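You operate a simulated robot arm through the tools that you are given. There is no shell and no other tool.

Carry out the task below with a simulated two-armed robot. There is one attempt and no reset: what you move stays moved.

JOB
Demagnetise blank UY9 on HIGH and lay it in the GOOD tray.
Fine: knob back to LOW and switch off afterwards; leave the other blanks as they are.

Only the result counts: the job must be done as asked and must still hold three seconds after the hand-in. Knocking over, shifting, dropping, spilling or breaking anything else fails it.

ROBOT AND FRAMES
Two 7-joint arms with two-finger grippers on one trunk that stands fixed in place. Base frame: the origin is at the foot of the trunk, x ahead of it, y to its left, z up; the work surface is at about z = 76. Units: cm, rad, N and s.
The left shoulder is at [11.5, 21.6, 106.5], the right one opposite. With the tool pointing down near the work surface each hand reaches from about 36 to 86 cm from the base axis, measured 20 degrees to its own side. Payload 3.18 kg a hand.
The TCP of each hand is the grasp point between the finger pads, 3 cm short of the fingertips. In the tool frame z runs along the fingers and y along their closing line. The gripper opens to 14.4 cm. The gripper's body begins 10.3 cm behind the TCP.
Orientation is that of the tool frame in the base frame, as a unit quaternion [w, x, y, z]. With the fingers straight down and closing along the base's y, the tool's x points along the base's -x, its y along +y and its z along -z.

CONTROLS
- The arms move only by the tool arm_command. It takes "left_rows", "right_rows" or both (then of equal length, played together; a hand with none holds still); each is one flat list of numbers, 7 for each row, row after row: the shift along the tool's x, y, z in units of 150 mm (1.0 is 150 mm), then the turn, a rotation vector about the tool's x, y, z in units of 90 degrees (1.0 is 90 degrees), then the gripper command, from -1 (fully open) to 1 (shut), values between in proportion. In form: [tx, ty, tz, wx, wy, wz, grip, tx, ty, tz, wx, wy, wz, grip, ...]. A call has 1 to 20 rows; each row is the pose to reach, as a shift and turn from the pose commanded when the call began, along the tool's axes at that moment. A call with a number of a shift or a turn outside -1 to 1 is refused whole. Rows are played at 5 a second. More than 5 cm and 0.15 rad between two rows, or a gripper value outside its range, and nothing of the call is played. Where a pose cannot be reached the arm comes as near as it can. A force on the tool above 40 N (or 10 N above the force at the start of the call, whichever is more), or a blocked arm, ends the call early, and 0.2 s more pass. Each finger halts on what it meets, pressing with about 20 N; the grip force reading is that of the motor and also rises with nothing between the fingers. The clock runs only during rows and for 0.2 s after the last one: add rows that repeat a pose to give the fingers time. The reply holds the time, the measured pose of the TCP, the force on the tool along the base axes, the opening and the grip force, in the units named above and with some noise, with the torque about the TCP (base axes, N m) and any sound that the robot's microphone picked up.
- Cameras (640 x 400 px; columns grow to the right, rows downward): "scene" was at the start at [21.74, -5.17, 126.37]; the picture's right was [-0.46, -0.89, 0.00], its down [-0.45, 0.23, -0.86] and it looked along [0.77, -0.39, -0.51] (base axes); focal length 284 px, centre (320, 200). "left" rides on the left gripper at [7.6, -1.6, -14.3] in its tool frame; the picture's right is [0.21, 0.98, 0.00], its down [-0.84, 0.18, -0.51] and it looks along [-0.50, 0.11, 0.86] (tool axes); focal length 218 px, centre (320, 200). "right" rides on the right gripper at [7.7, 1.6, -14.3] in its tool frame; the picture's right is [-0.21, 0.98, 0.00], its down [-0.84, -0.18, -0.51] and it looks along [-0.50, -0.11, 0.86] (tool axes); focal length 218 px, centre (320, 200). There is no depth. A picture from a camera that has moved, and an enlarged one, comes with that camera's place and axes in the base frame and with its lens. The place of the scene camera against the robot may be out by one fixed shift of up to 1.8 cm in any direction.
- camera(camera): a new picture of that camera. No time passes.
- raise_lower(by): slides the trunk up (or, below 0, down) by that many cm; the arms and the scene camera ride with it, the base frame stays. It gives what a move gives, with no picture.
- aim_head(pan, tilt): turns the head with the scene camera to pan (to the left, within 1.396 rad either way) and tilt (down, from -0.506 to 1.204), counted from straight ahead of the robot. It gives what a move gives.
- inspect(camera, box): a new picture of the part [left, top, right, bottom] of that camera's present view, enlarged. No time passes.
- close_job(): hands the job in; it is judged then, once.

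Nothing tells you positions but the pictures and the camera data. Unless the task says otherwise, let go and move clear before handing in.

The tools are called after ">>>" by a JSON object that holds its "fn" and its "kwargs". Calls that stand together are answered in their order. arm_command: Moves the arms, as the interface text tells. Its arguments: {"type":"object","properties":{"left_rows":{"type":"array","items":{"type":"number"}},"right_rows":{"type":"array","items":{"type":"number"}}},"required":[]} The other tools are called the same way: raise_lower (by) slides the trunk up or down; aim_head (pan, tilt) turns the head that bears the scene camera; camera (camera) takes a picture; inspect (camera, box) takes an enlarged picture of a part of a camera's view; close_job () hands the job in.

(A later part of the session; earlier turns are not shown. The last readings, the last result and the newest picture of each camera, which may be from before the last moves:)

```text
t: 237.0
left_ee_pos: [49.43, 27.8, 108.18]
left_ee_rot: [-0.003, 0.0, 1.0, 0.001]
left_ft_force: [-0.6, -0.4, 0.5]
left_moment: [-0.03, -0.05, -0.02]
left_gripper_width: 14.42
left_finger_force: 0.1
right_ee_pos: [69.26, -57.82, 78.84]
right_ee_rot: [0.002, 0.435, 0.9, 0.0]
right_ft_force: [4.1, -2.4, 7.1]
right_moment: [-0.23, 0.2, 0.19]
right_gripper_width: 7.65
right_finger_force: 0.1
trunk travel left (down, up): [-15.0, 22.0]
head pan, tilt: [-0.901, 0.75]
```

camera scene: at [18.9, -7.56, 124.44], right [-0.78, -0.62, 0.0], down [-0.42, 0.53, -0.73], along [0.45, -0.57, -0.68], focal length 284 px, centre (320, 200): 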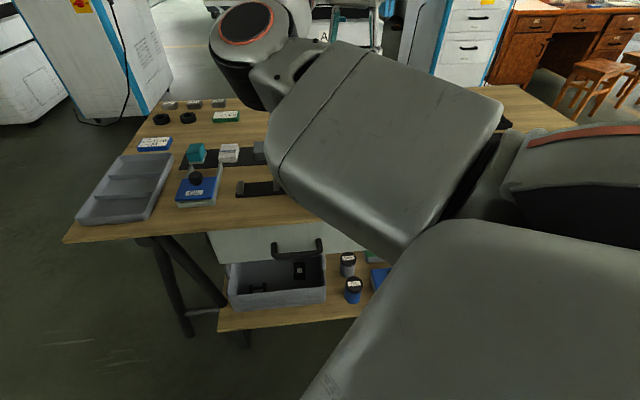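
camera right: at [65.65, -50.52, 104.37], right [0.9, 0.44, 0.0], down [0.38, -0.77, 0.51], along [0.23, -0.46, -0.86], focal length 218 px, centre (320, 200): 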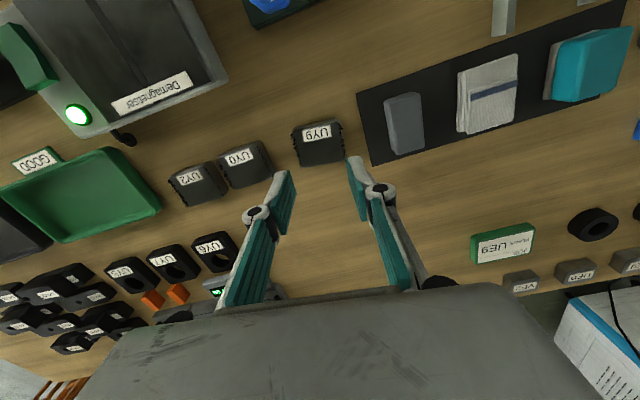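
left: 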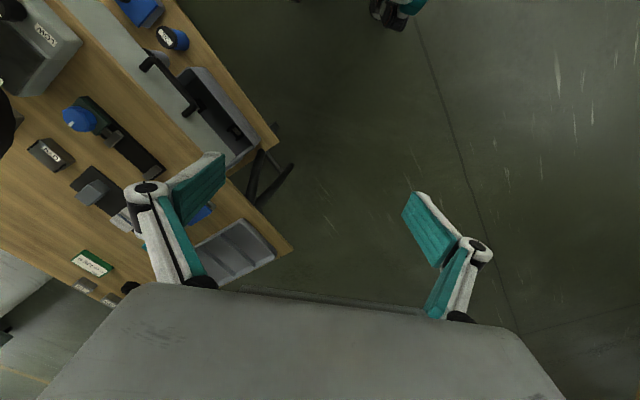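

Bench contact at fingertip z ≈ 75.8. Raising 0.15 cm and closing with a firmer command.

>>> {"fn": "arm_command", "kwargs": {"right_rows": [0, 0, -0.022, 0, 0, 0, -0.1, 0, 0, -0.022, 0, 0, 0, -0.1, 0, 0, -0.022, 0, 0, 0, 0, 0, 0, -0.022, 0, 0, 0, 0.08, 0, 0, -0.022, 0, 0, 0, 0.14, 0, 0, -0.022, 0, 0, 0, 0.18, 0, 0, -0.022, 0, 0, 0, 0.25, 0, 0, -0.022, 0, 0, 0, 0.4, 0, 0, -0.022, 0, 0, 0, 0.6, 0, 0, -0.022, 0, 0, 0, 0.8, 0, 0, -0.022, 0, 0, 0, 0.8]}}

>>> {"fn": "inspect", "kwargs": {"camera": "right", "box": [240, 120, 420, 280]}}

```text
t: 239.4
left_ee_pos: [49.48, 27.62, 108.14]
left_ee_rot: [-0.004, -0.002, 1.0, 0.0]
left_ft_force: [0.8, -0.2, 0.3]
left_moment: [-0.06, 0.01, -0.01]
left_gripper_width: 14.4
left_finger_force: 0.0
right_ee_pos: [69.19, -57.88, 78.92]
right_ee_rot: [0.001, 0.435, 0.9, 0.0]
right_ft_force: [-0.4, 0.7, 5.9]
right_moment: [0.0, 0.11, -0.07]
right_gripper_width: 5.98
right_finger_force: 20.1
trunk travel left (down, up): [-15.0, 22.0]
head pan, tilt: [-0.901, 0.75]
```

```text
2.50 times, centred on (330, 200) of right
camera zoom: at [65.58, -50.84, 93.21], right [0.9, 0.44, 0.0], down [0.38, -0.77, 0.51], along [0.23, -0.46, -0.86], focal length 546 px, centre (295, 200)
```

zoom: 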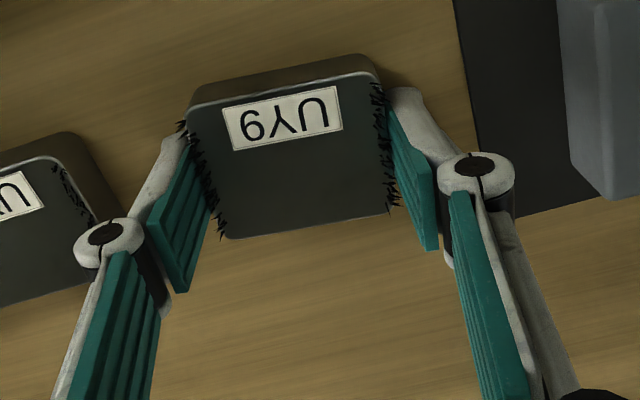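

Firm grip at 5.98 cm. Lifting slowly 1.5 cm and checking.

>>> {"fn": "arm_command", "kwargs": {"right_rows": [0, 0, -0.02, 0, 0, 0, 0.8, 0, 0, -0.04, 0, 0, 0, 0.8, 0, 0, -0.06, 0, 0, 0, 0.8, 0, 0, -0.08, 0, 0, 0, 0.8, 0, 0, -0.1, 0, 0, 0, 0.8, 0, 0, -0.12, 0, 0, 0, 0.8, 0, 0, -0.12, 0, 0, 0, 0.8]}}

>>> {"fn": "inspect", "kwargs": {"camera": "right", "box": [240, 120, 420, 280]}}

```text
t: 241.0
left_ee_pos: [49.58, 27.61, 108.03]
left_ee_rot: [-0.003, 0.0, 1.0, 0.0]
left_ft_force: [-0.1, 0.3, -0.5]
left_moment: [0.01, 0.02, 0.02]
left_gripper_width: 14.37
left_finger_force: 0.0
right_ee_pos: [69.26, -57.8, 80.51]
right_ee_rot: [0.0, 0.435, 0.9, -0.001]
right_ft_force: [-0.2, -0.5, -4.5]
right_moment: [-0.04, 0.0, -0.01]
right_gripper_width: 5.99
right_finger_force: 20.3
trunk travel left (down, up): [-15.0, 22.0]
head pan, tilt: [-0.901, 0.75]
```

```text
2.50 times, centred on (330, 200) of right
camera zoom: at [65.62, -50.9, 94.86], right [0.9, 0.44, 0.0], down [0.38, -0.77, 0.51], along [0.23, -0.46, -0.86], focal length 546 px, centre (295, 200)
```

zoom: 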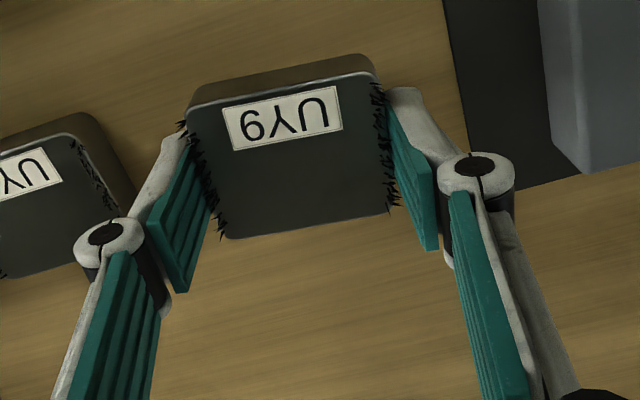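

UY9 is held (weight ≈ 4.5 N). Lifting clear and carrying it toward the pad.

>>> {"fn": "arm_command", "kwargs": {"right_rows": [0, 0, -0.15, 0, 0, 0, 0.8, 0, 0, -0.3, 0, 0, 0, 0.8, 0, 0, -0.45, 0, 0, 0, 0.8, 0, 0, -0.6, 0, 0, 0, 0.8, 0.06, -0.07, -0.65, 0, 0, 0, 0.8, 0.14, -0.16, -0.65, 0, 0, 0, 0.8, 0.22, -0.25, -0.65, 0, 0, 0, 0.8, 0.3, -0.34, -0.65, 0, 0, 0, 0.8, 0.38, -0.43, -0.65, 0, 0, 0, 0.8, 0.457, -0.52, -0.65, 0, 0, 0, 0.8, 0.457, -0.52, -0.65, 0, 0, 0, 0.8]}}

>>> {"fn": "arm_command", "kwargs": {"right_rows": [0.076, -0.087, 0, 0, 0, 0.015, 0.8, 0.152, -0.173, 0, 0, 0, 0.031, 0.8, 0.229, -0.26, 0, 0, 0, 0.046, 0.8, 0.305, -0.346, 0, 0, 0, 0.061, 0.8, 0.381, -0.433, 0, 0, 0, 0.077, 0.8, 0.457, -0.52, 0, 0, 0, 0.092, 0.8, 0.457, -0.52, 0, 0, 0, 0.092, 0.8, 0.457, -0.52, 0, 0, 0, 0.092, 0.8]}}

>>> {"fn": "camera", "kwargs": {"camera": "right"}}

```text
t: 243.4
left_ee_pos: [49.42, 27.59, 108.16]
left_ee_rot: [-0.004, -0.001, 1.0, 0.001]
left_ft_force: [0.3, -1.3, -1.1]
left_moment: [-0.01, 0.03, 0.04]
left_gripper_width: 14.41
left_finger_force: 0.0
right_ee_pos: [58.86, -57.31, 90.43]
right_ee_rot: [0.0, 0.435, 0.9, -0.001]
right_ft_force: [-0.2, 0.8, -4.7]
right_moment: [-0.03, 0.01, 0.01]
right_gripper_width: 5.95
right_finger_force: 20.7
trunk travel left (down, up): [-15.0, 22.0]
head pan, tilt: [-0.901, 0.75]
```

```text
t: 245.2
left_ee_pos: [49.45, 27.73, 108.11]
left_ee_rot: [-0.003, -0.002, 1.0, 0.0]
left_ft_force: [0.0, -0.4, -0.4]
left_moment: [-0.02, 0.0, 0.02]
left_gripper_width: 14.39
left_finger_force: 0.1
right_ee_pos: [48.47, -56.77, 90.31]
right_ee_rot: [0.001, 0.5, 0.866, 0.0]
right_ft_force: [0.4, -0.8, -4.3]
right_moment: [-0.06, 0.0, -0.01]
right_gripper_width: 5.96
right_finger_force: 20.1
trunk travel left (down, up): [-15.0, 22.0]
head pan, tilt: [-0.901, 0.75]
```

```text
taken
camera right: at [45.92, -49.42, 104.69], right [0.95, 0.31, 0.0], down [0.27, -0.82, 0.51], along [0.16, -0.48, -0.86], focal length 218 px, centre (320, 200)
```

right: 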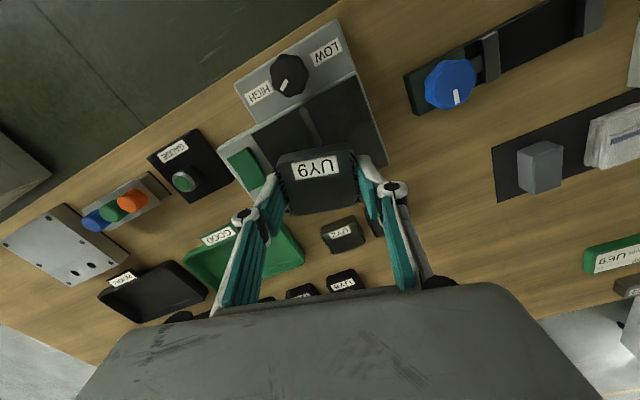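

UY9 is now above the pad. Looking closer at the block and the pad.

>>> {"fn": "inspect", "kwargs": {"camera": "right", "box": [210, 60, 410, 240]}}

```text
2.22 times, centred on (310, 150) of right
camera zoom: at [45.92, -49.42, 104.69], right [0.95, 0.31, 0.0], down [0.27, -0.82, 0.51], along [0.16, -0.48, -0.86], focal length 485 px, centre (342, 311)
```

zoom: 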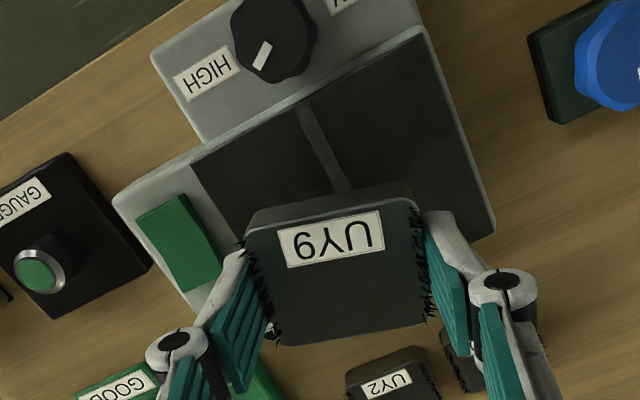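

The pad centre is right below the TCP. Lowering UY9 onto the pad.

>>> {"fn": "arm_command", "kwargs": {"right_rows": [0, 0, 0.1, 0, 0, 0, 0.8, 0, 0, 0.2, 0, 0, 0, 0.8, 0, 0, 0.3, 0, 0, 0, 0.8, 0, 0, 0.38, 0, 0, 0, 0.8, 0, 0, 0.41, 0, 0, 0, 0.8, 0, 0, 0.41, 0, 0, 0, 0.8]}}

>>> {"fn": "arm_command", "kwargs": {"right_rows": [0, 0, 0.01, 0, 0, 0, 0.8, 0, 0, 0.02, 0, 0, 0, 0.8, 0, 0, 0.03, 0, 0, 0, 0.8, 0, 0, 0.04, 0, 0, 0, 0.8, 0, 0, 0.045, 0, 0, 0, 0.8, 0, 0, 0.045, 0, 0, 0, 0.8]}}

>>> {"fn": "camera", "kwargs": {"camera": "right"}}

```text
t: 246.6
left_ee_pos: [49.55, 27.71, 107.99]
left_ee_rot: [-0.004, -0.001, 1.0, 0.0]
left_ft_force: [0.1, -0.3, -0.5]
left_moment: [0.03, -0.01, 0.0]
left_gripper_width: 14.4
left_finger_force: 0.1
right_ee_pos: [48.5, -56.77, 84.27]
right_ee_rot: [0.001, 0.499, 0.866, -0.001]
right_ft_force: [-0.2, 1.0, -4.0]
right_moment: [0.04, 0.02, 0.0]
right_gripper_width: 5.98
right_finger_force: 19.7
trunk travel left (down, up): [-15.0, 22.0]
head pan, tilt: [-0.901, 0.75]
```

```text
t: 248.0
left_ee_pos: [49.45, 27.79, 108.19]
left_ee_rot: [-0.003, -0.001, 1.0, -0.001]
left_ft_force: [-0.7, 0.6, 0.4]
left_moment: [0.03, 0.0, 0.01]
left_gripper_width: 14.4
left_finger_force: 0.2
right_ee_pos: [48.49, -56.75, 83.55]
right_ee_rot: [0.001, 0.499, 0.866, -0.001]
right_ft_force: [0.3, 0.0, -4.8]
right_moment: [0.01, -0.04, 0.02]
right_gripper_width: 5.94
right_finger_force: 19.9
trunk travel left (down, up): [-15.0, 22.0]
head pan, tilt: [-0.901, 0.75]
```

```text
taken
camera right: at [45.95, -49.42, 97.77], right [0.95, 0.31, 0.0], down [0.27, -0.82, 0.51], along [0.16, -0.48, -0.86], focal length 218 px, centre (320, 200)
```

right: 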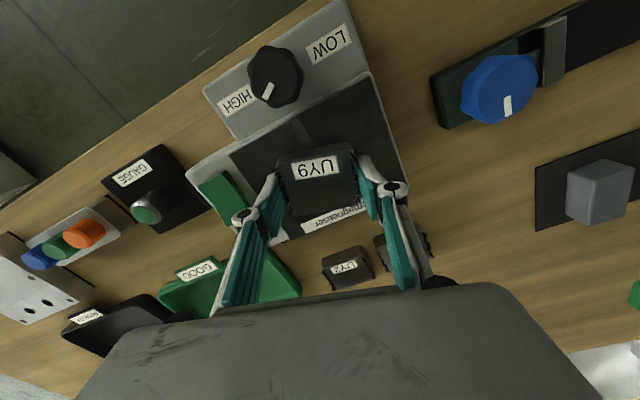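

>>> {"fn": "arm_command", "kwargs": {"right_rows": [0, 0, 0.006, 0, 0, 0, 0.8, 0, 0, 0.012, 0, 0, 0, 0.8, 0, 0, 0.018, 0, 0, 0, 0.8, 0, 0, 0.018, 0, 0, 0, 0.8]}}

>>> {"fn": "arm_command", "kwargs": {"right_rows": [0, 0, 0.006, 0, 0, 0, 0.8, 0, 0, 0.012, 0, 0, 0, 0.8, 0, 0, 0.012, 0, 0, 0, 0.8]}}

```text
t: 249.0
left_ee_pos: [49.38, 27.69, 108.19]
left_ee_rot: [-0.002, -0.001, 1.0, 0.0]
left_ft_force: [0.3, -0.2, 0.0]
left_moment: [-0.03, -0.02, 0.0]
left_gripper_width: 14.38
left_finger_force: 0.1
right_ee_pos: [48.54, -56.84, 83.55]
right_ee_rot: [0.002, 0.499, 0.867, 0.0]
right_ft_force: [2.1, -5.1, 10.5]
right_moment: [-0.11, 0.51, 0.13]
right_gripper_width: 6.01
right_finger_force: 20.3
trunk travel left (down, up): [-15.0, 22.0]
head pan, tilt: [-0.901, 0.75]
```

```text
t: 249.8
left_ee_pos: [49.41, 27.77, 108.29]
left_ee_rot: [-0.002, -0.001, 1.0, -0.001]
left_ft_force: [0.0, -0.5, -0.3]
left_moment: [-0.01, 0.03, -0.03]
left_gripper_width: 14.39
left_finger_force: 0.0
right_ee_pos: [48.6, -56.83, 83.46]
right_ee_rot: [0.005, 0.499, 0.867, 0.0]
right_ft_force: [7.3, -11.3, 30.9]
right_moment: [-0.28, 0.8, 0.29]
right_gripper_width: 5.97
right_finger_force: 19.8
trunk travel left (down, up): [-15.0, 22.0]
head pan, tilt: [-0.901, 0.75]
```

Resting on the pad (contact felt, a bit too hard). Backing off slightly and waiting a few seconds while watching the filings.

>>> {"fn": "arm_command", "kwargs": {"right_rows": [0, 0, -0.01, 0, 0, 0, 0.8, 0, 0, -0.018, 0, 0, 0, 0.8, 0, 0, -0.02, 0, 0, 0, 0.8, 0, 0, -0.02, 0, 0, 0, 0.8, 0, 0, -0.02, 0, 0, 0, 0.8, 0, 0, -0.02, 0, 0, 0, 0.8, 0, 0, -0.02, 0, 0, 0, 0.8, 0, 0, -0.02, 0, 0, 0, 0.8, 0, 0, -0.02, 0, 0, 0, 0.8, 0, 0, -0.02, 0, 0, 0, 0.8, 0, 0, -0.02, 0, 0, 0, 0.8, 0, 0, -0.02, 0, 0, 0, 0.8, 0, 0, -0.02, 0, 0, 0, 0.8, 0, 0, -0.02, 0, 0, 0, 0.8, 0, 0, -0.02, 0, 0, 0, 0.8]}}

>>> {"fn": "inspect", "kwargs": {"camera": "right", "box": [220, 90, 420, 260]}}

```text
t: 253.0
left_ee_pos: [49.49, 27.8, 108.0]
left_ee_rot: [-0.004, -0.001, 1.0, 0.0]
left_ft_force: [0.4, 0.7, 0.0]
left_moment: [-0.02, 0.02, 0.04]
left_gripper_width: 14.39
left_finger_force: 0.1
right_ee_pos: [48.48, -56.69, 83.39]
right_ee_rot: [0.001, 0.5, 0.866, 0.0]
right_ft_force: [4.4, 4.1, 11.5]
right_moment: [0.14, -0.19, 0.05]
right_gripper_width: 5.96
right_finger_force: 19.8
trunk travel left (down, up): [-15.0, 22.0]
head pan, tilt: [-0.901, 0.75]
```

```text
2.35 times, centred on (320, 175) of right
camera zoom: at [45.87, -49.32, 97.7], right [0.95, 0.31, 0.0], down [0.27, -0.82, 0.51], along [0.16, -0.48, -0.86], focal length 514 px, centre (320, 259)
```

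zoom: 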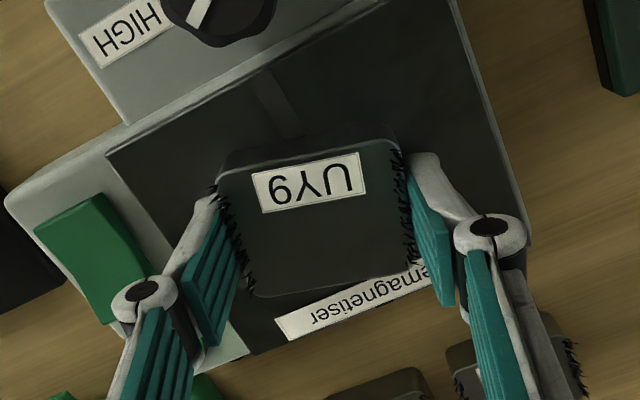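

Filings still present after 3 s. I'll wait another 4 s in place, then draw it off.

>>> {"fn": "arm_command", "kwargs": {"right_rows": [0, 0, -0.005, 0, 0, 0, 0.8, 0, 0, -0.005, 0, 0, 0, 0.8, 0, 0, -0.005, 0, 0, 0, 0.8, 0, 0, -0.005, 0, 0, 0, 0.8, 0, 0, -0.005, 0, 0, 0, 0.8, 0, 0, -0.005, 0, 0, 0, 0.8, 0, 0, -0.005, 0, 0, 0, 0.8, 0, 0, -0.005, 0, 0, 0, 0.8, 0, 0, -0.005, 0, 0, 0, 0.8, 0, 0, -0.005, 0, 0, 0, 0.8, 0, 0, -0.005, 0, 0, 0, 0.8, 0, 0, -0.005, 0, 0, 0, 0.8, 0, 0, -0.005, 0, 0, 0, 0.8, 0, 0, -0.005, 0, 0, 0, 0.8, 0, 0, -0.005, 0, 0, 0, 0.8, 0, 0, -0.005, 0, 0, 0, 0.8, 0, 0, -0.005, 0, 0, 0, 0.8, 0, 0, -0.005, 0, 0, 0, 0.8, 0, 0, -0.005, 0, 0, 0, 0.8, 0, 0, -0.005, 0, 0, 0, 0.8]}}

>>> {"fn": "inspect", "kwargs": {"camera": "right", "box": [220, 90, 420, 260]}}

>>> {"fn": "aim_head", "kwargs": {"pan": -0.9, "tilt": 0.6}}

>>> {"fn": "camera", "kwargs": {"camera": "scene"}}

```text
t: 257.2
left_ee_pos: [49.43, 27.69, 108.14]
left_ee_rot: [-0.004, -0.001, 1.0, 0.0]
left_ft_force: [0.2, -0.1, -0.1]
left_moment: [0.0, 0.01, -0.03]
left_gripper_width: 14.41
left_finger_force: 0.0
right_ee_pos: [48.39, -56.73, 83.46]
right_ee_rot: [0.0, 0.5, 0.866, 0.0]
right_ft_force: [-1.2, -0.7, -2.5]
right_moment: [-0.07, 0.09, 0.06]
right_gripper_width: 5.99
right_finger_force: 20.2
trunk travel left (down, up): [-15.0, 22.0]
head pan, tilt: [-0.901, 0.75]
```

```text
2.35 times, centred on (320, 175) of right
camera zoom: at [45.89, -49.42, 97.72], right [0.95, 0.31, 0.0], down [0.27, -0.82, 0.51], along [0.16, -0.48, -0.86], focal length 514 px, centre (320, 259)
```

zoom: 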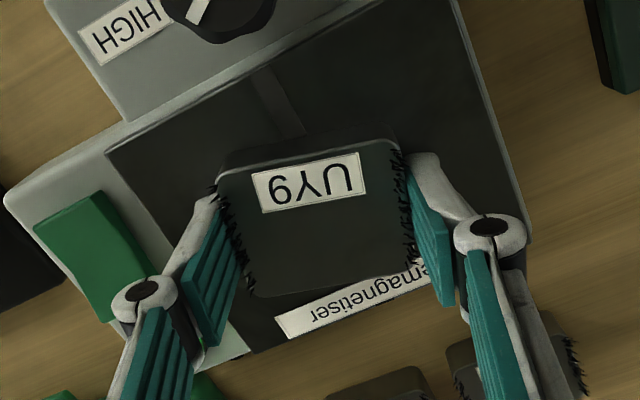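

```text
t: 257.9
left_ee_pos: [49.51, 27.61, 108.21]
left_ee_rot: [-0.003, -0.001, 1.0, 0.0]
left_ft_force: [0.2, -1.0, 0.7]
left_moment: [-0.01, -0.01, 0.01]
left_gripper_width: 14.39
left_finger_force: 0.0
right_ee_pos: [48.39, -56.92, 83.43]
right_ee_rot: [0.001, 0.5, 0.866, -0.001]
right_ft_force: [-0.7, -0.4, -2.2]
right_moment: [-0.04, 0.11, -0.01]
right_gripper_width: 5.99
right_finger_force: 20.0
trunk travel left (down, up): [-15.0, 22.0]
head pan, tilt: [-0.901, 0.6]
```

```text
taken
camera scene: at [19.24, -8.0, 125.72], right [-0.78, -0.62, 0.0], down [-0.35, 0.44, -0.82], along [0.51, -0.65, -0.57], focal length 284 px, centre (320, 200)
```

scene: 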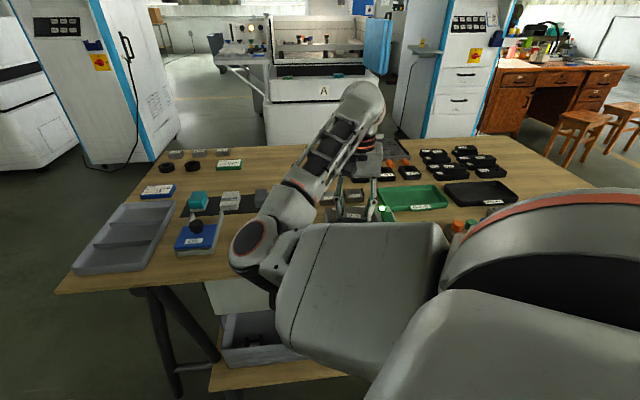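

The lamp stays lit; filings are still on. As with a real plate demagnetiser, the part should be drawn slowly away while the field is on — lifting it slowly now.

>>> {"fn": "arm_command", "kwargs": {"right_rows": [0, 0, -0.02, 0, 0, 0, 0.8, 0, 0, -0.04, 0, 0, 0, 0.8, 0, 0, -0.06, 0, 0, 0, 0.8, 0, 0, -0.08, 0, 0, 0, 0.8, 0, 0, -0.1, 0, 0, 0, 0.8, 0, 0, -0.12, 0, 0, 0, 0.8, 0, 0, -0.14, 0, 0, 0, 0.8, 0, 0, -0.16, 0, 0, 0, 0.8, 0, 0, -0.18, 0, 0, 0, 0.8, 0, 0, -0.2, 0, 0, 0, 0.8, 0, 0, -0.22, 0, 0, 0, 0.8, 0, 0, -0.24, 0, 0, 0, 0.8, 0, 0, -0.26, 0, 0, 0, 0.8, 0, 0, -0.28, 0, 0, 0, 0.8, 0, 0, -0.3, 0, 0, 0, 0.8, 0, 0, -0.32, 0, 0, 0, 0.8, 0, 0, -0.34, 0, 0, 0, 0.8, 0, 0, -0.36, 0, 0, 0, 0.8, 0, 0, -0.38, 0, 0, 0, 0.8, 0, 0, -0.4, 0, 0, 0, 0.8]}}

>>> {"fn": "inspect", "kwargs": {"camera": "right", "box": [220, 90, 420, 260]}}

```text
t: 262.1
left_ee_pos: [49.42, 27.74, 108.15]
left_ee_rot: [-0.003, -0.001, 1.0, 0.0]
left_ft_force: [0.4, 0.5, -0.8]
left_moment: [0.03, -0.02, -0.02]
left_gripper_width: 14.42
left_finger_force: 0.1
right_ee_pos: [48.45, -56.84, 89.52]
right_ee_rot: [0.0, 0.499, 0.866, -0.001]
right_ft_force: [-0.1, 0.1, -4.9]
right_moment: [-0.03, 0.01, -0.01]
right_gripper_width: 5.99
right_finger_force: 19.8
trunk travel left (down, up): [-15.0, 22.0]
head pan, tilt: [-0.901, 0.6]
```

```text
2.35 times, centred on (320, 175) of right
camera zoom: at [45.93, -49.42, 103.72], right [0.95, 0.31, 0.0], down [0.27, -0.82, 0.51], along [0.16, -0.48, -0.86], focal length 514 px, centre (320, 259)
```

zoom: 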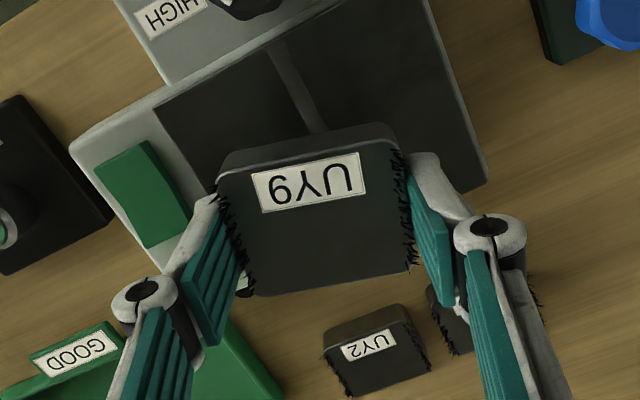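

Filings still there at 6 cm. Continue withdrawing slowly further up.

>>> {"fn": "arm_command", "kwargs": {"right_rows": [0, 0, -0.02, 0, 0, 0, 0.8, 0, 0, -0.04, 0, 0, 0, 0.8, 0, 0, -0.06, 0, 0, 0, 0.8, 0, 0, -0.08, 0, 0, 0, 0.8, 0, 0, -0.1, 0, 0, 0, 0.8, 0, 0, -0.12, 0, 0, 0, 0.8, 0, 0, -0.14, 0, 0, 0, 0.8, 0, 0, -0.16, 0, 0, 0, 0.8, 0, 0, -0.18, 0, 0, 0, 0.8, 0, 0, -0.2, 0, 0, 0, 0.8, 0, 0, -0.22, 0, 0, 0, 0.8, 0, 0, -0.24, 0, 0, 0, 0.8, 0, 0, -0.26, 0, 0, 0, 0.8, 0, 0, -0.28, 0, 0, 0, 0.8, 0, 0, -0.3, 0, 0, 0, 0.8, 0, 0, -0.32, 0, 0, 0, 0.8, 0, 0, -0.34, 0, 0, 0, 0.8, 0, 0, -0.36, 0, 0, 0, 0.8, 0, 0, -0.38, 0, 0, 0, 0.8, 0, 0, -0.4, 0, 0, 0, 0.8]}}

>>> {"fn": "inspect", "kwargs": {"camera": "right", "box": [220, 90, 420, 260]}}

>>> {"fn": "camera", "kwargs": {"camera": "right"}}

```text
t: 266.3
left_ee_pos: [49.43, 27.78, 108.06]
left_ee_rot: [-0.004, -0.001, 1.0, 0.0]
left_ft_force: [0.3, -0.3, 0.1]
left_moment: [0.03, -0.03, -0.01]
left_gripper_width: 14.4
left_finger_force: 0.0
right_ee_pos: [48.56, -56.69, 95.4]
right_ee_rot: [0.001, 0.499, 0.867, -0.001]
right_ft_force: [-0.2, 1.0, -5.0]
right_moment: [0.0, -0.03, 0.02]
right_gripper_width: 5.99
right_finger_force: 19.4
trunk travel left (down, up): [-15.0, 22.0]
head pan, tilt: [-0.901, 0.6]
```

```text
2.35 times, centred on (320, 175) of right
camera zoom: at [45.94, -49.4, 109.76], right [0.95, 0.31, 0.0], down [0.27, -0.82, 0.51], along [0.16, -0.48, -0.86], focal length 514 px, centre (320, 259)
```

zoom: 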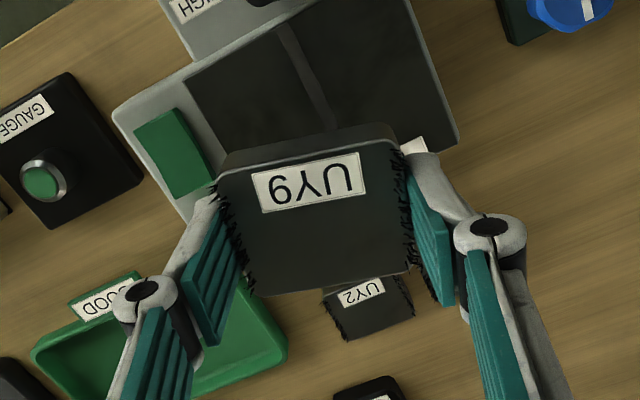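

```text
taken
camera right: at [45.94, -49.4, 109.76], right [0.95, 0.31, 0.0], down [0.27, -0.82, 0.51], along [0.16, -0.48, -0.86], focal length 218 px, centre (320, 200)
```

right: 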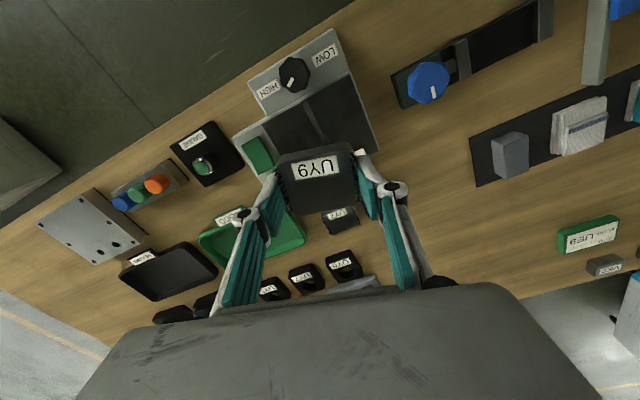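

Filings remain. Perhaps it must be passed across the plate surface, so I'll lower again to the plate and draw it slowly off horizontally over the far edge. First back down.

>>> {"fn": "arm_command", "kwargs": {"right_rows": [0, 0, 0.1, 0, 0, 0, 0.8, 0, 0, 0.22, 0, 0, 0, 0.8, 0, 0, 0.34, 0, 0, 0, 0.8, 0, 0, 0.46, 0, 0, 0, 0.8, 0, 0, 0.58, 0, 0, 0, 0.8, 0, 0, 0.69, 0, 0, 0, 0.8, 0, 0, 0.76, 0, 0, 0, 0.8, 0, 0, 0.78, 0, 0, 0, 0.8, 0, 0, 0.79, 0, 0, 0, 0.8, 0, 0, 0.79, 0, 0, 0, 0.8, 0, 0, 0.79, 0, 0, 0, 0.8]}}

>>> {"fn": "camera", "kwargs": {"camera": "right"}}

>>> {"fn": "inspect", "kwargs": {"camera": "scene", "box": [300, 140, 460, 240]}}

```text
t: 268.7
left_ee_pos: [49.57, 27.79, 108.08]
left_ee_rot: [-0.004, -0.001, 1.0, 0.0]
left_ft_force: [0.4, 1.3, -0.3]
left_moment: [-0.01, 0.0, 0.01]
left_gripper_width: 14.39
left_finger_force: 0.0
right_ee_pos: [48.61, -56.8, 83.46]
right_ee_rot: [0.0, 0.499, 0.867, 0.0]
right_ft_force: [0.0, 0.8, -5.3]
right_moment: [0.01, 0.0, -0.01]
right_gripper_width: 5.95
right_finger_force: 19.8
trunk travel left (down, up): [-15.0, 22.0]
head pan, tilt: [-0.901, 0.6]
```

```text
taken
camera right: at [45.92, -49.43, 97.88], right [0.95, 0.31, 0.0], down [0.27, -0.82, 0.51], along [0.16, -0.48, -0.86], focal length 218 px, centre (320, 200)
```

right: 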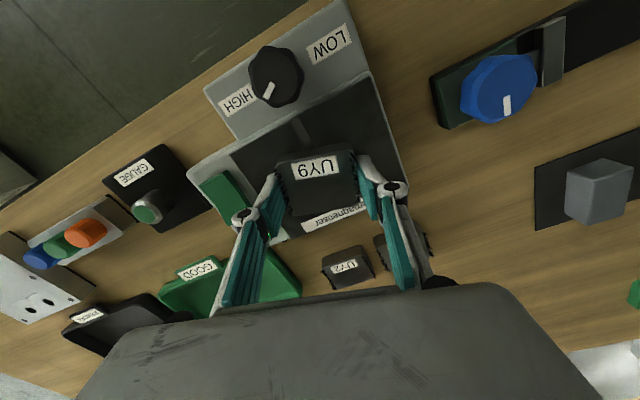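

```text
4.00 times, centred on (380, 190) of scene
camera zoom: at [19.27, -8.01, 125.72], right [-0.78, -0.62, 0.0], down [-0.35, 0.44, -0.82], along [0.51, -0.65, -0.57], focal length 1134 px, centre (80, 240)
```

zoom: 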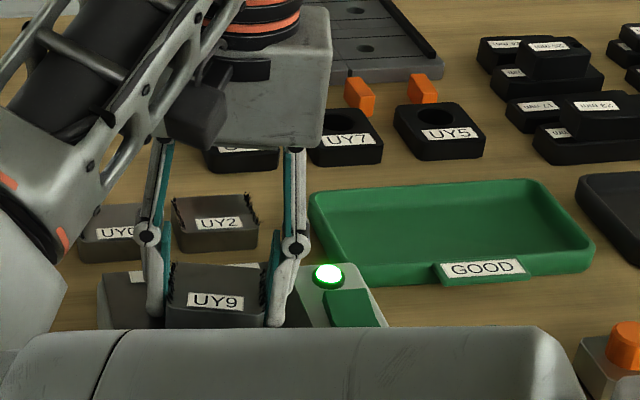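

Lamp is lit; block hovers ~1 mm over the plate. Drawing it slowly across the plate toward the far edge.

>>> {"fn": "arm_command", "kwargs": {"right_rows": [-0.018, 0.005, 0, 0, 0, 0, 0.8, -0.035, 0.01, 0, 0, 0, 0, 0.8, -0.053, 0.014, 0, 0, 0, 0, 0.8, -0.071, 0.019, 0, 0, 0, 0, 0.8, -0.089, 0.024, 0, 0, 0, 0, 0.8, -0.106, 0.029, 0, 0, 0, 0, 0.8, -0.124, 0.033, 0, 0, 0, 0, 0.8, -0.142, 0.038, 0, 0, 0, 0, 0.8, -0.159, 0.043, 0, 0, 0, 0, 0.8, -0.177, 0.048, 0, 0, 0, 0, 0.8, -0.195, 0.052, 0, 0, 0, 0, 0.8, -0.212, 0.057, 0, 0, 0, 0, 0.8, -0.23, 0.062, 0, 0, 0, 0, 0.8, -0.248, 0.067, 0, 0, 0, 0, 0.8, -0.266, 0.071, 0, 0, 0, 0, 0.8, -0.283, 0.076, 0, 0, 0, 0, 0.8, -0.301, 0.081, 0, 0, 0, 0, 0.8, -0.319, 0.086, 0, 0, 0, 0, 0.8, -0.336, 0.09, 0, 0, 0, 0, 0.8, -0.354, 0.095, 0, 0, 0, 0, 0.8]}}

>>> {"fn": "inspect", "kwargs": {"camera": "right", "box": [220, 90, 420, 260]}}

>>> {"fn": "inspect", "kwargs": {"camera": "scene", "box": [300, 140, 460, 240]}}

```text
t: 272.9
left_ee_pos: [49.5, 27.63, 108.1]
left_ee_rot: [-0.004, -0.001, 1.0, 0.0]
left_ft_force: [0.8, -0.6, 0.0]
left_moment: [0.0, -0.01, -0.02]
left_gripper_width: 14.42
left_finger_force: 0.0
right_ee_pos: [52.5, -60.62, 83.6]
right_ee_rot: [0.001, 0.499, 0.867, -0.001]
right_ft_force: [-0.2, 1.2, -5.2]
right_moment: [0.03, 0.02, -0.02]
right_gripper_width: 5.97
right_finger_force: 20.5
trunk travel left (down, up): [-15.0, 22.0]
head pan, tilt: [-0.901, 0.6]
```

```text
2.35 times, centred on (320, 175) of right
camera zoom: at [49.87, -53.3, 97.89], right [0.95, 0.31, 0.0], down [0.27, -0.82, 0.51], along [0.16, -0.48, -0.86], focal length 514 px, centre (320, 259)
```

zoom: 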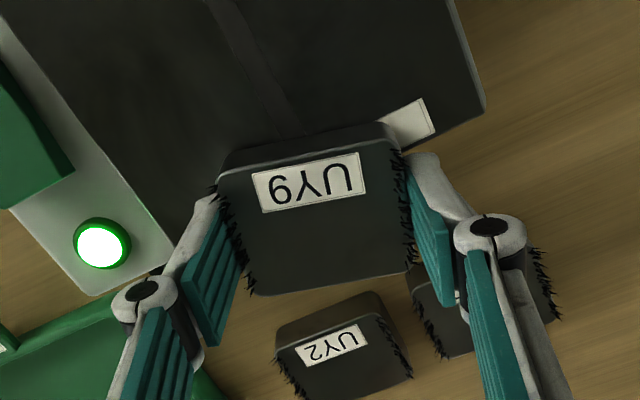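

```text
4.00 times, centred on (380, 190) of scene
camera zoom: at [19.27, -8.02, 125.72], right [-0.78, -0.62, 0.0], down [-0.35, 0.44, -0.82], along [0.51, -0.65, -0.57], focal length 1134 px, centre (80, 240)
```

zoom: 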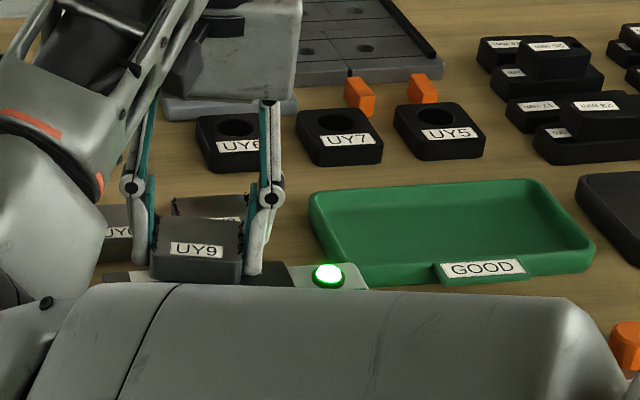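

Still magnetised. I'll bring it back to the middle of the pad, set it down fully and release it there so it rests on the plate.

>>> {"fn": "arm_command", "kwargs": {"right_rows": [0.07, -0.019, -0.01, 0, 0, 0, 0.8, 0.142, -0.038, -0.01, 0, 0, 0, 0.8, 0.213, -0.057, -0.01, 0, 0, 0, 0.8, 0.283, -0.076, -0.01, 0, 0, 0, 0.8, 0.344, -0.092, -0.01, 0, 0, 0, 0.8, 0.344, -0.092, 0.005, 0, 0, 0, 0.8, 0.344, -0.092, 0.012, 0, 0, 0, 0.8, 0.344, -0.092, 0.018, 0, 0, 0, 0.8, 0.344, -0.092, 0.018, 0, 0, 0, 0.8]}}

```text
t: 274.9
left_ee_pos: [49.55, 27.72, 108.24]
left_ee_rot: [-0.003, -0.001, 1.0, 0.0]
left_ft_force: [0.1, 0.5, 0.0]
left_moment: [0.01, -0.03, 0.02]
left_gripper_width: 14.4
left_finger_force: 0.0
right_ee_pos: [48.62, -56.85, 83.38]
right_ee_rot: [0.002, 0.499, 0.866, 0.0]
right_ft_force: [1.5, -0.6, 6.6]
right_moment: [0.17, 0.14, 0.03]
right_gripper_width: 5.97
right_finger_force: 20.8
trunk travel left (down, up): [-15.0, 22.0]
head pan, tilt: [-0.901, 0.6]
```

In contact. Opening the fingers gently, then raising slightly and waiting.

>>> {"fn": "arm_command", "kwargs": {"right_rows": [0, 0, 0, 0, 0, 0, 0.3, 0, 0, 0, 0, 0, 0, 0.2, 0, 0, -0.005, 0, 0, 0, 0.12, 0, 0, -0.01, 0, 0, 0, 0.05, 0, 0, -0.01, 0, 0, 0, 0, 0, 0, -0.01, 0, 0, 0, -0.05, 0, 0, -0.01, 0, 0, 0, -0.08, 0, 0, -0.01, 0, 0, 0, -0.08, 0, 0, -0.01, 0, 0, 0, -0.08, 0, 0, -0.01, 0, 0, 0, -0.08, 0, 0, -0.01, 0, 0, 0, -0.08, 0, 0, -0.01, 0, 0, 0, -0.08, 0, 0, -0.01, 0, 0, 0, -0.08, 0, 0, -0.01, 0, 0, 0, -0.08]}}

>>> {"fn": "inspect", "kwargs": {"camera": "right", "box": [220, 90, 420, 260]}}

```text
t: 277.9
left_ee_pos: [49.47, 27.67, 108.19]
left_ee_rot: [-0.003, 0.0, 1.0, 0.0]
left_ft_force: [-0.8, 0.0, 0.5]
left_moment: [0.02, 0.01, -0.01]
left_gripper_width: 14.39
left_finger_force: 0.1
right_ee_pos: [48.62, -56.91, 83.5]
right_ee_rot: [0.001, 0.499, 0.867, 0.0]
right_ft_force: [0.5, -0.6, 0.9]
right_moment: [0.05, 0.02, -0.06]
right_gripper_width: 7.78
right_finger_force: 0.2
trunk travel left (down, up): [-15.0, 22.0]
head pan, tilt: [-0.901, 0.6]
```

```text
2.35 times, centred on (320, 175) of right
camera zoom: at [46.01, -49.52, 97.77], right [0.95, 0.31, 0.0], down [0.27, -0.82, 0.51], along [0.16, -0.48, -0.86], focal length 514 px, centre (320, 259)
```

zoom: 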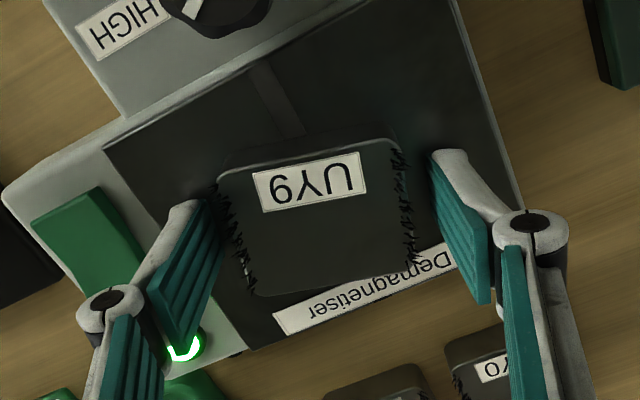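

Released on the pad, lamp lit. Waiting 4 s more.

>>> {"fn": "arm_command", "kwargs": {"right_rows": [0, 0, -0.02, 0, 0, 0, -0.08, 0, 0, -0.05, 0, 0, 0, -0.08, 0, 0, -0.1, 0, 0, 0, -0.08, 0, 0, -0.15, 0, 0, 0, -0.08, 0, 0, -0.2, 0, 0, 0, -0.08, 0, 0, -0.3, 0, 0, 0, -0.08, 0, 0, -0.3, 0, 0, 0, -0.08, 0, 0, -0.3, 0, 0, 0, -0.08, 0, 0, -0.3, 0, 0, 0, -0.08, 0, 0, -0.3, 0, 0, 0, -0.08, 0, 0, -0.3, 0, 0, 0, -0.08, 0, 0, -0.3, 0, 0, 0, -0.08, 0, 0, -0.3, 0, 0, 0, -0.08, 0, 0, -0.3, 0, 0, 0, -0.08, 0, 0, -0.3, 0, 0, 0, -0.08, 0, 0, -0.3, 0, 0, 0, -0.08, 0, 0, -0.3, 0, 0, 0, -0.08, 0, 0, -0.3, 0, 0, 0, -0.08, 0, 0, -0.3, 0, 0, 0, -0.08, 0, 0, -0.3, 0, 0, 0, -0.08]}}

>>> {"fn": "inspect", "kwargs": {"camera": "right", "box": [220, 60, 420, 240]}}

>>> {"fn": "inspect", "kwargs": {"camera": "scene", "box": [300, 140, 460, 240]}}

```text
t: 282.1
left_ee_pos: [49.5, 27.66, 108.1]
left_ee_rot: [-0.003, -0.001, 1.0, 0.0]
left_ft_force: [-0.5, 0.3, 0.0]
left_moment: [0.01, 0.03, 0.01]
left_gripper_width: 14.41
left_finger_force: 0.2
right_ee_pos: [48.64, -56.91, 87.87]
right_ee_rot: [0.001, 0.499, 0.867, -0.001]
right_ft_force: [0.3, 0.1, -0.5]
right_moment: [-0.02, 0.01, 0.02]
right_gripper_width: 7.82
right_finger_force: 0.1
trunk travel left (down, up): [-15.0, 22.0]
head pan, tilt: [-0.901, 0.6]
```

```text
2.22 times, centred on (320, 150) of right
camera zoom: at [45.97, -49.47, 102.29], right [0.95, 0.31, 0.0], down [0.27, -0.82, 0.51], along [0.16, -0.48, -0.86], focal length 485 px, centre (320, 311)
```

zoom: 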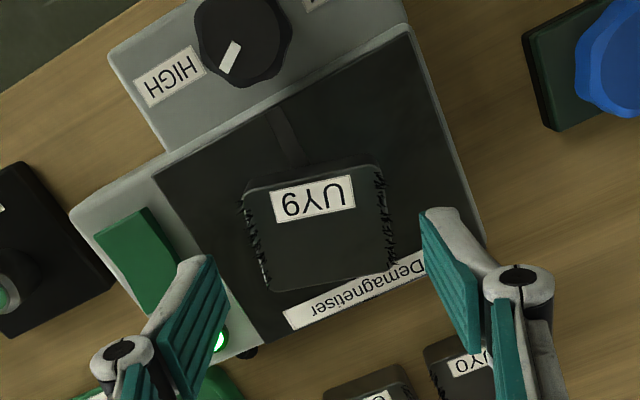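

```text
4.00 times, centred on (380, 190) of scene
camera zoom: at [19.24, -7.98, 125.73], right [-0.78, -0.62, 0.0], down [-0.35, 0.44, -0.83], along [0.51, -0.65, -0.56], focal length 1134 px, centre (80, 240)
```

zoom: 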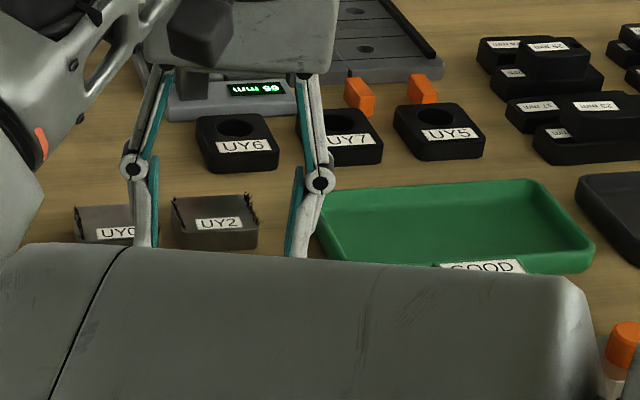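

Still no change. It may need to be withdrawn farther from the plate than 12 cm; regrip it and draw it slowly away to a larger distance.

>>> {"fn": "arm_command", "kwargs": {"right_rows": [0, 0, 0.1, 0, 0, 0, -0.08, 0, 0, 0.2, 0, 0, 0, -0.08, 0, 0, 0.28, 0, 0, 0, -0.08, 0, 0, 0.29, 0, 0, 0, -0.08, 0, 0, 0.29, 0, 0, 0, 0, 0, 0, 0.29, 0, 0, 0, 0.08, 0, 0, 0.29, 0, 0, 0, 0.15, 0, 0, 0.29, 0, 0, 0, 0.25, 0, 0, 0.29, 0, 0, 0, 0.5, 0, 0, 0.29, 0, 0, 0, 0.8, 0, 0, 0.29, 0, 0, 0, 0.8]}}

>>> {"fn": "inspect", "kwargs": {"camera": "right", "box": [220, 90, 420, 260]}}

```text
t: 284.5
left_ee_pos: [49.48, 27.71, 108.06]
left_ee_rot: [-0.004, -0.001, 1.0, 0.001]
left_ft_force: [0.0, 0.3, 0.5]
left_moment: [-0.02, 0.0, 0.0]
left_gripper_width: 14.4
left_finger_force: 0.0
right_ee_pos: [48.61, -56.85, 83.64]
right_ee_rot: [0.002, 0.499, 0.867, 0.0]
right_ft_force: [-0.7, 0.4, 0.4]
right_moment: [-0.01, 0.02, -0.04]
right_gripper_width: 5.96
right_finger_force: 19.7
trunk travel left (down, up): [-15.0, 22.0]
head pan, tilt: [-0.901, 0.6]
```

```text
2.35 times, centred on (320, 175) of right
camera zoom: at [46.02, -49.49, 97.93], right [0.95, 0.31, 0.0], down [0.27, -0.82, 0.51], along [0.16, -0.48, -0.86], focal length 514 px, centre (320, 259)
```

zoom: 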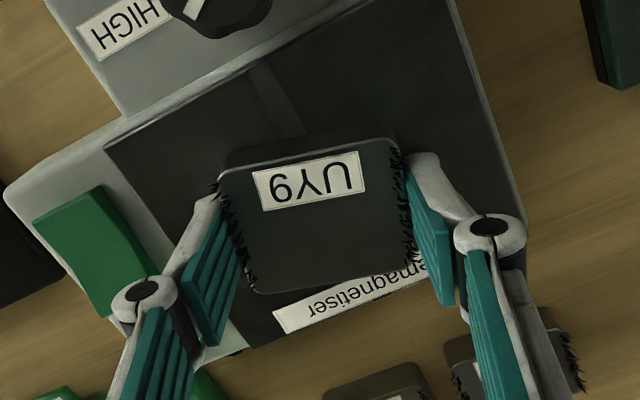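

Withdrawing slowly: up 8 cm, then continuing outward and up.

>>> {"fn": "arm_command", "kwargs": {"right_rows": [0, 0, -0.027, 0, 0, 0, 0.8, 0, 0, -0.053, 0, 0, 0, 0.8, 0, 0, -0.08, 0, 0, 0, 0.8, 0, 0, -0.107, 0, 0, 0, 0.8, 0, 0, -0.133, 0, 0, 0, 0.8, 0, 0, -0.16, 0, 0, 0, 0.8, 0, 0, -0.187, 0, 0, 0, 0.8, 0, 0, -0.213, 0, 0, 0, 0.8, 0, 0, -0.24, 0, 0, 0, 0.8, 0, 0, -0.267, 0, 0, 0, 0.8, 0, 0, -0.293, 0, 0, 0, 0.8, 0, 0, -0.32, 0, 0, 0, 0.8, 0, 0, -0.347, 0, 0, 0, 0.8, 0, 0, -0.373, 0, 0, 0, 0.8, 0, 0, -0.4, 0, 0, 0, 0.8, 0, 0, -0.427, 0, 0, 0, 0.8, 0, 0, -0.453, 0, 0, 0, 0.8, 0, 0, -0.48, 0, 0, 0, 0.8, 0, 0, -0.507, 0, 0, 0, 0.8, 0, 0, -0.533, 0, 0, 0, 0.8]}}

>>> {"fn": "arm_command", "kwargs": {"right_rows": [-0.026, 0.007, -0.02, 0, 0, 0, 0.8, -0.052, 0.014, -0.04, 0, 0, 0, 0.8, -0.077, 0.021, -0.06, 0, 0, 0, 0.8, -0.103, 0.028, -0.08, 0, 0, 0, 0.8, -0.129, 0.035, -0.1, 0, 0, 0, 0.8, -0.155, 0.041, -0.12, 0, 0, 0, 0.8, -0.18, 0.048, -0.14, 0, 0, 0, 0.8, -0.206, 0.055, -0.16, 0, 0, 0, 0.8, -0.232, 0.062, -0.18, 0, 0, 0, 0.8, -0.258, 0.069, -0.2, 0, 0, 0, 0.8, -0.283, 0.076, -0.22, 0, 0, 0, 0.8, -0.309, 0.083, -0.24, 0, 0, 0, 0.8, -0.335, 0.09, -0.26, 0, 0, 0, 0.8, -0.361, 0.097, -0.28, 0, 0, 0, 0.8, -0.386, 0.104, -0.3, 0, 0, 0, 0.8, -0.412, 0.11, -0.32, 0, 0, 0, 0.8, -0.438, 0.117, -0.34, 0, 0, 0, 0.8, -0.464, 0.124, -0.36, 0, 0, 0, 0.8, -0.49, 0.131, -0.38, 0, 0, 0, 0.8, -0.515, 0.138, -0.4, 0, 0, 0, 0.8]}}

>>> {"fn": "inspect", "kwargs": {"camera": "right", "box": [220, 90, 420, 260]}}

```text
t: 288.7
left_ee_pos: [49.45, 27.65, 108.17]
left_ee_rot: [-0.003, 0.0, 1.0, 0.0]
left_ft_force: [-0.3, 0.7, -0.7]
left_moment: [-0.01, -0.01, 0.01]
left_gripper_width: 14.41
left_finger_force: 0.1
right_ee_pos: [48.73, -56.95, 91.62]
right_ee_rot: [0.001, 0.498, 0.867, 0.0]
right_ft_force: [-0.9, -1.0, -4.8]
right_moment: [-0.01, -0.02, -0.04]
right_gripper_width: 6.01
right_finger_force: 19.8
trunk travel left (down, up): [-15.0, 22.0]
head pan, tilt: [-0.901, 0.6]
```

```text
t: 292.9
left_ee_pos: [49.53, 27.63, 107.99]
left_ee_rot: [-0.003, -0.001, 1.0, 0.0]
left_ft_force: [-0.8, 0.2, -0.3]
left_moment: [-0.04, 0.01, -0.02]
left_gripper_width: 14.39
left_finger_force: 0.1
right_ee_pos: [54.25, -62.49, 97.51]
right_ee_rot: [0.001, 0.498, 0.867, 0.0]
right_ft_force: [0.3, -1.4, -4.2]
right_moment: [0.0, 0.02, -0.02]
right_gripper_width: 5.99
right_finger_force: 19.9
trunk travel left (down, up): [-15.0, 22.0]
head pan, tilt: [-0.901, 0.6]
```

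```text
2.35 times, centred on (320, 175) of right
camera zoom: at [51.69, -55.16, 111.88], right [0.95, 0.31, 0.0], down [0.27, -0.82, 0.51], along [0.16, -0.48, -0.86], focal length 514 px, centre (320, 259)
```

zoom: 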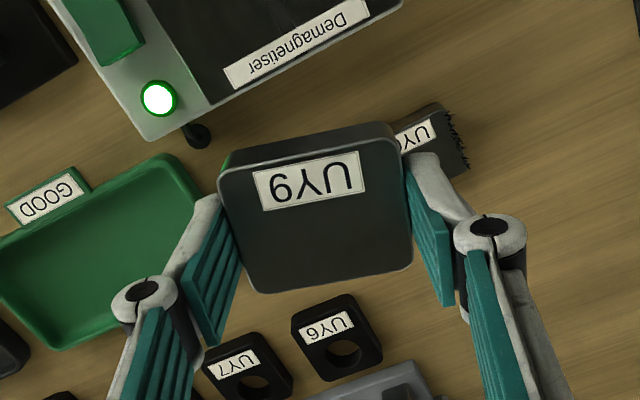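

The filings have dropped off — UY9 is demagnetised. Carrying it toward the GOOD tray (centre roughly (42.5, -80)).

>>> {"fn": "arm_command", "kwargs": {"right_rows": [-0.044, -0.095, 0, 0, 0, 0, 0.8, -0.088, -0.19, 0, 0, 0, 0, 0.8, -0.133, -0.285, 0, 0, 0, 0, 0.8, -0.177, -0.38, 0, 0, 0, 0, 0.8, -0.221, -0.475, 0, 0, 0, 0, 0.8, -0.265, -0.57, 0, 0, 0, 0, 0.8, -0.265, -0.57, 0, 0, 0, 0, 0.8, -0.265, -0.57, 0, 0, 0, 0, 0.8]}}

>>> {"fn": "camera", "kwargs": {"camera": "right"}}

```text
t: 294.7
left_ee_pos: [49.54, 27.6, 108.09]
left_ee_rot: [-0.005, -0.001, 1.0, 0.0]
left_ft_force: [-1.2, -0.2, -0.1]
left_moment: [-0.02, -0.03, -0.04]
left_gripper_width: 14.41
left_finger_force: 0.1
right_ee_pos: [48.85, -70.37, 97.76]
right_ee_rot: [0.0, 0.499, 0.867, 0.0]
right_ft_force: [0.8, -0.8, -3.7]
right_moment: [-0.02, -0.04, 0.0]
right_gripper_width: 5.97
right_finger_force: 20.0
trunk travel left (down, up): [-15.0, 22.0]
head pan, tilt: [-0.901, 0.6]
```

```text
taken
camera right: at [46.24, -62.95, 112.0], right [0.95, 0.31, 0.0], down [0.27, -0.82, 0.51], along [0.16, -0.48, -0.86], focal length 218 px, centre (320, 200)
```

right: 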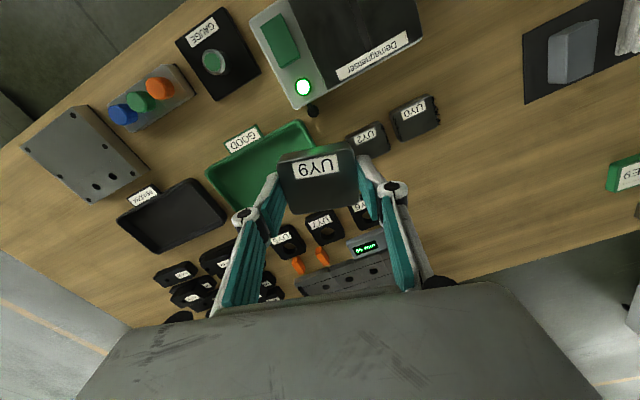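

>>> {"fn": "inspect", "kwargs": {"camera": "right", "box": [190, 100, 350, 240]}}

```text
2.86 times, centred on (270, 170) of right
camera zoom: at [46.24, -62.95, 112.0], right [0.95, 0.31, 0.0], down [0.27, -0.82, 0.51], along [0.16, -0.48, -0.86], focal length 624 px, centre (463, 286)
```

zoom: 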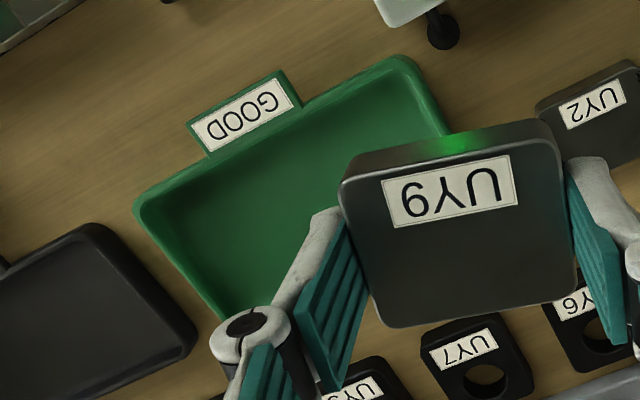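

Tray is ~17 × 8.7 cm, centre ≈ (42, -79.3). Moving above it, aligned with its long side.

>>> {"fn": "arm_command", "kwargs": {"right_rows": [-0.039, -0.089, 0.03, 0, 0, -0.024, 0.8, -0.078, -0.178, 0.07, 0, 0, -0.048, 0.8, -0.117, -0.267, 0.12, 0, 0, -0.072, 0.8, -0.156, -0.357, 0.18, 0, 0, -0.095, 0.8, -0.195, -0.446, 0.24, 0, 0, -0.119, 0.8, -0.234, -0.535, 0.31, 0, 0, -0.143, 0.8, -0.273, -0.624, 0.384, 0, 0, -0.167, 0.8, -0.273, -0.624, 0.384, 0, 0, -0.167, 0.8, -0.273, -0.624, 0.384, 0, 0, -0.167, 0.8, -0.273, -0.624, 0.384, 0, 0, -0.167, 0.8]}}

>>> {"fn": "camera", "kwargs": {"camera": "right"}}

>>> {"fn": "inspect", "kwargs": {"camera": "right", "box": [200, 80, 440, 260]}}

>>> {"fn": "inspect", "kwargs": {"camera": "scene", "box": [340, 130, 540, 250]}}

```text
t: 296.9
left_ee_pos: [49.58, 27.63, 108.2]
left_ee_rot: [-0.004, -0.002, 1.0, 0.0]
left_ft_force: [0.0, 0.0, -0.5]
left_moment: [0.04, 0.0, 0.0]
left_gripper_width: 14.43
left_finger_force: 0.1
right_ee_pos: [42.76, -78.56, 91.96]
right_ee_rot: [0.001, 0.381, 0.925, 0.001]
right_ft_force: [0.0, 0.4, -4.9]
right_moment: [0.03, 0.03, -0.01]
right_gripper_width: 5.97
right_finger_force: 20.2
trunk travel left (down, up): [-15.0, 22.0]
head pan, tilt: [-0.901, 0.6]
```

```text
taken
camera right: at [38.39, -72.05, 106.21], right [0.84, 0.55, 0.0], down [0.47, -0.72, 0.51], along [0.28, -0.43, -0.86], focal length 218 px, centre (320, 200)
```

right: 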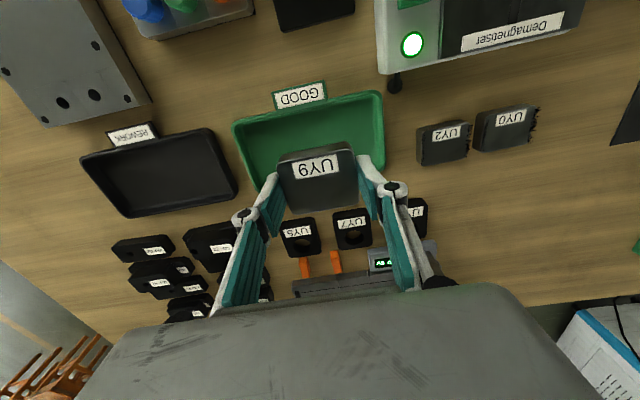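

```text
2.22 times, centred on (320, 170) of right
camera zoom: at [38.39, -72.05, 106.21], right [0.84, 0.55, 0.0], down [0.47, -0.72, 0.51], along [0.28, -0.43, -0.86], focal length 485 px, centre (320, 267)
```

zoom: 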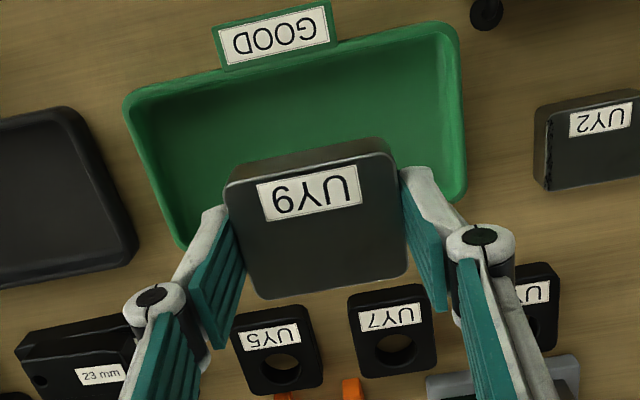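

```text
3.20 times, centred on (440, 190) of scene
camera zoom: at [19.26, -8.02, 125.72], right [-0.78, -0.62, 0.0], down [-0.35, 0.44, -0.82], along [0.51, -0.65, -0.57], focal length 907 px, centre (-64, 232)
```

zoom: 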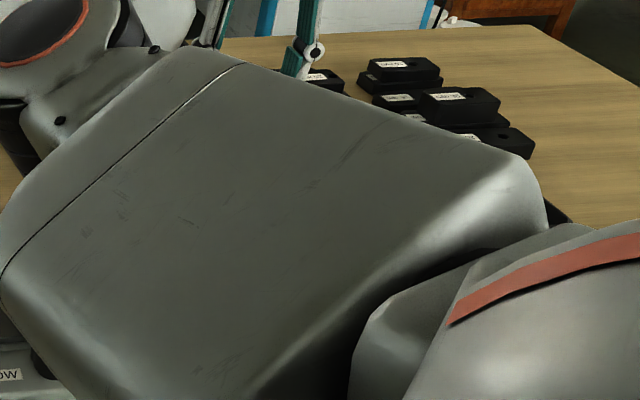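

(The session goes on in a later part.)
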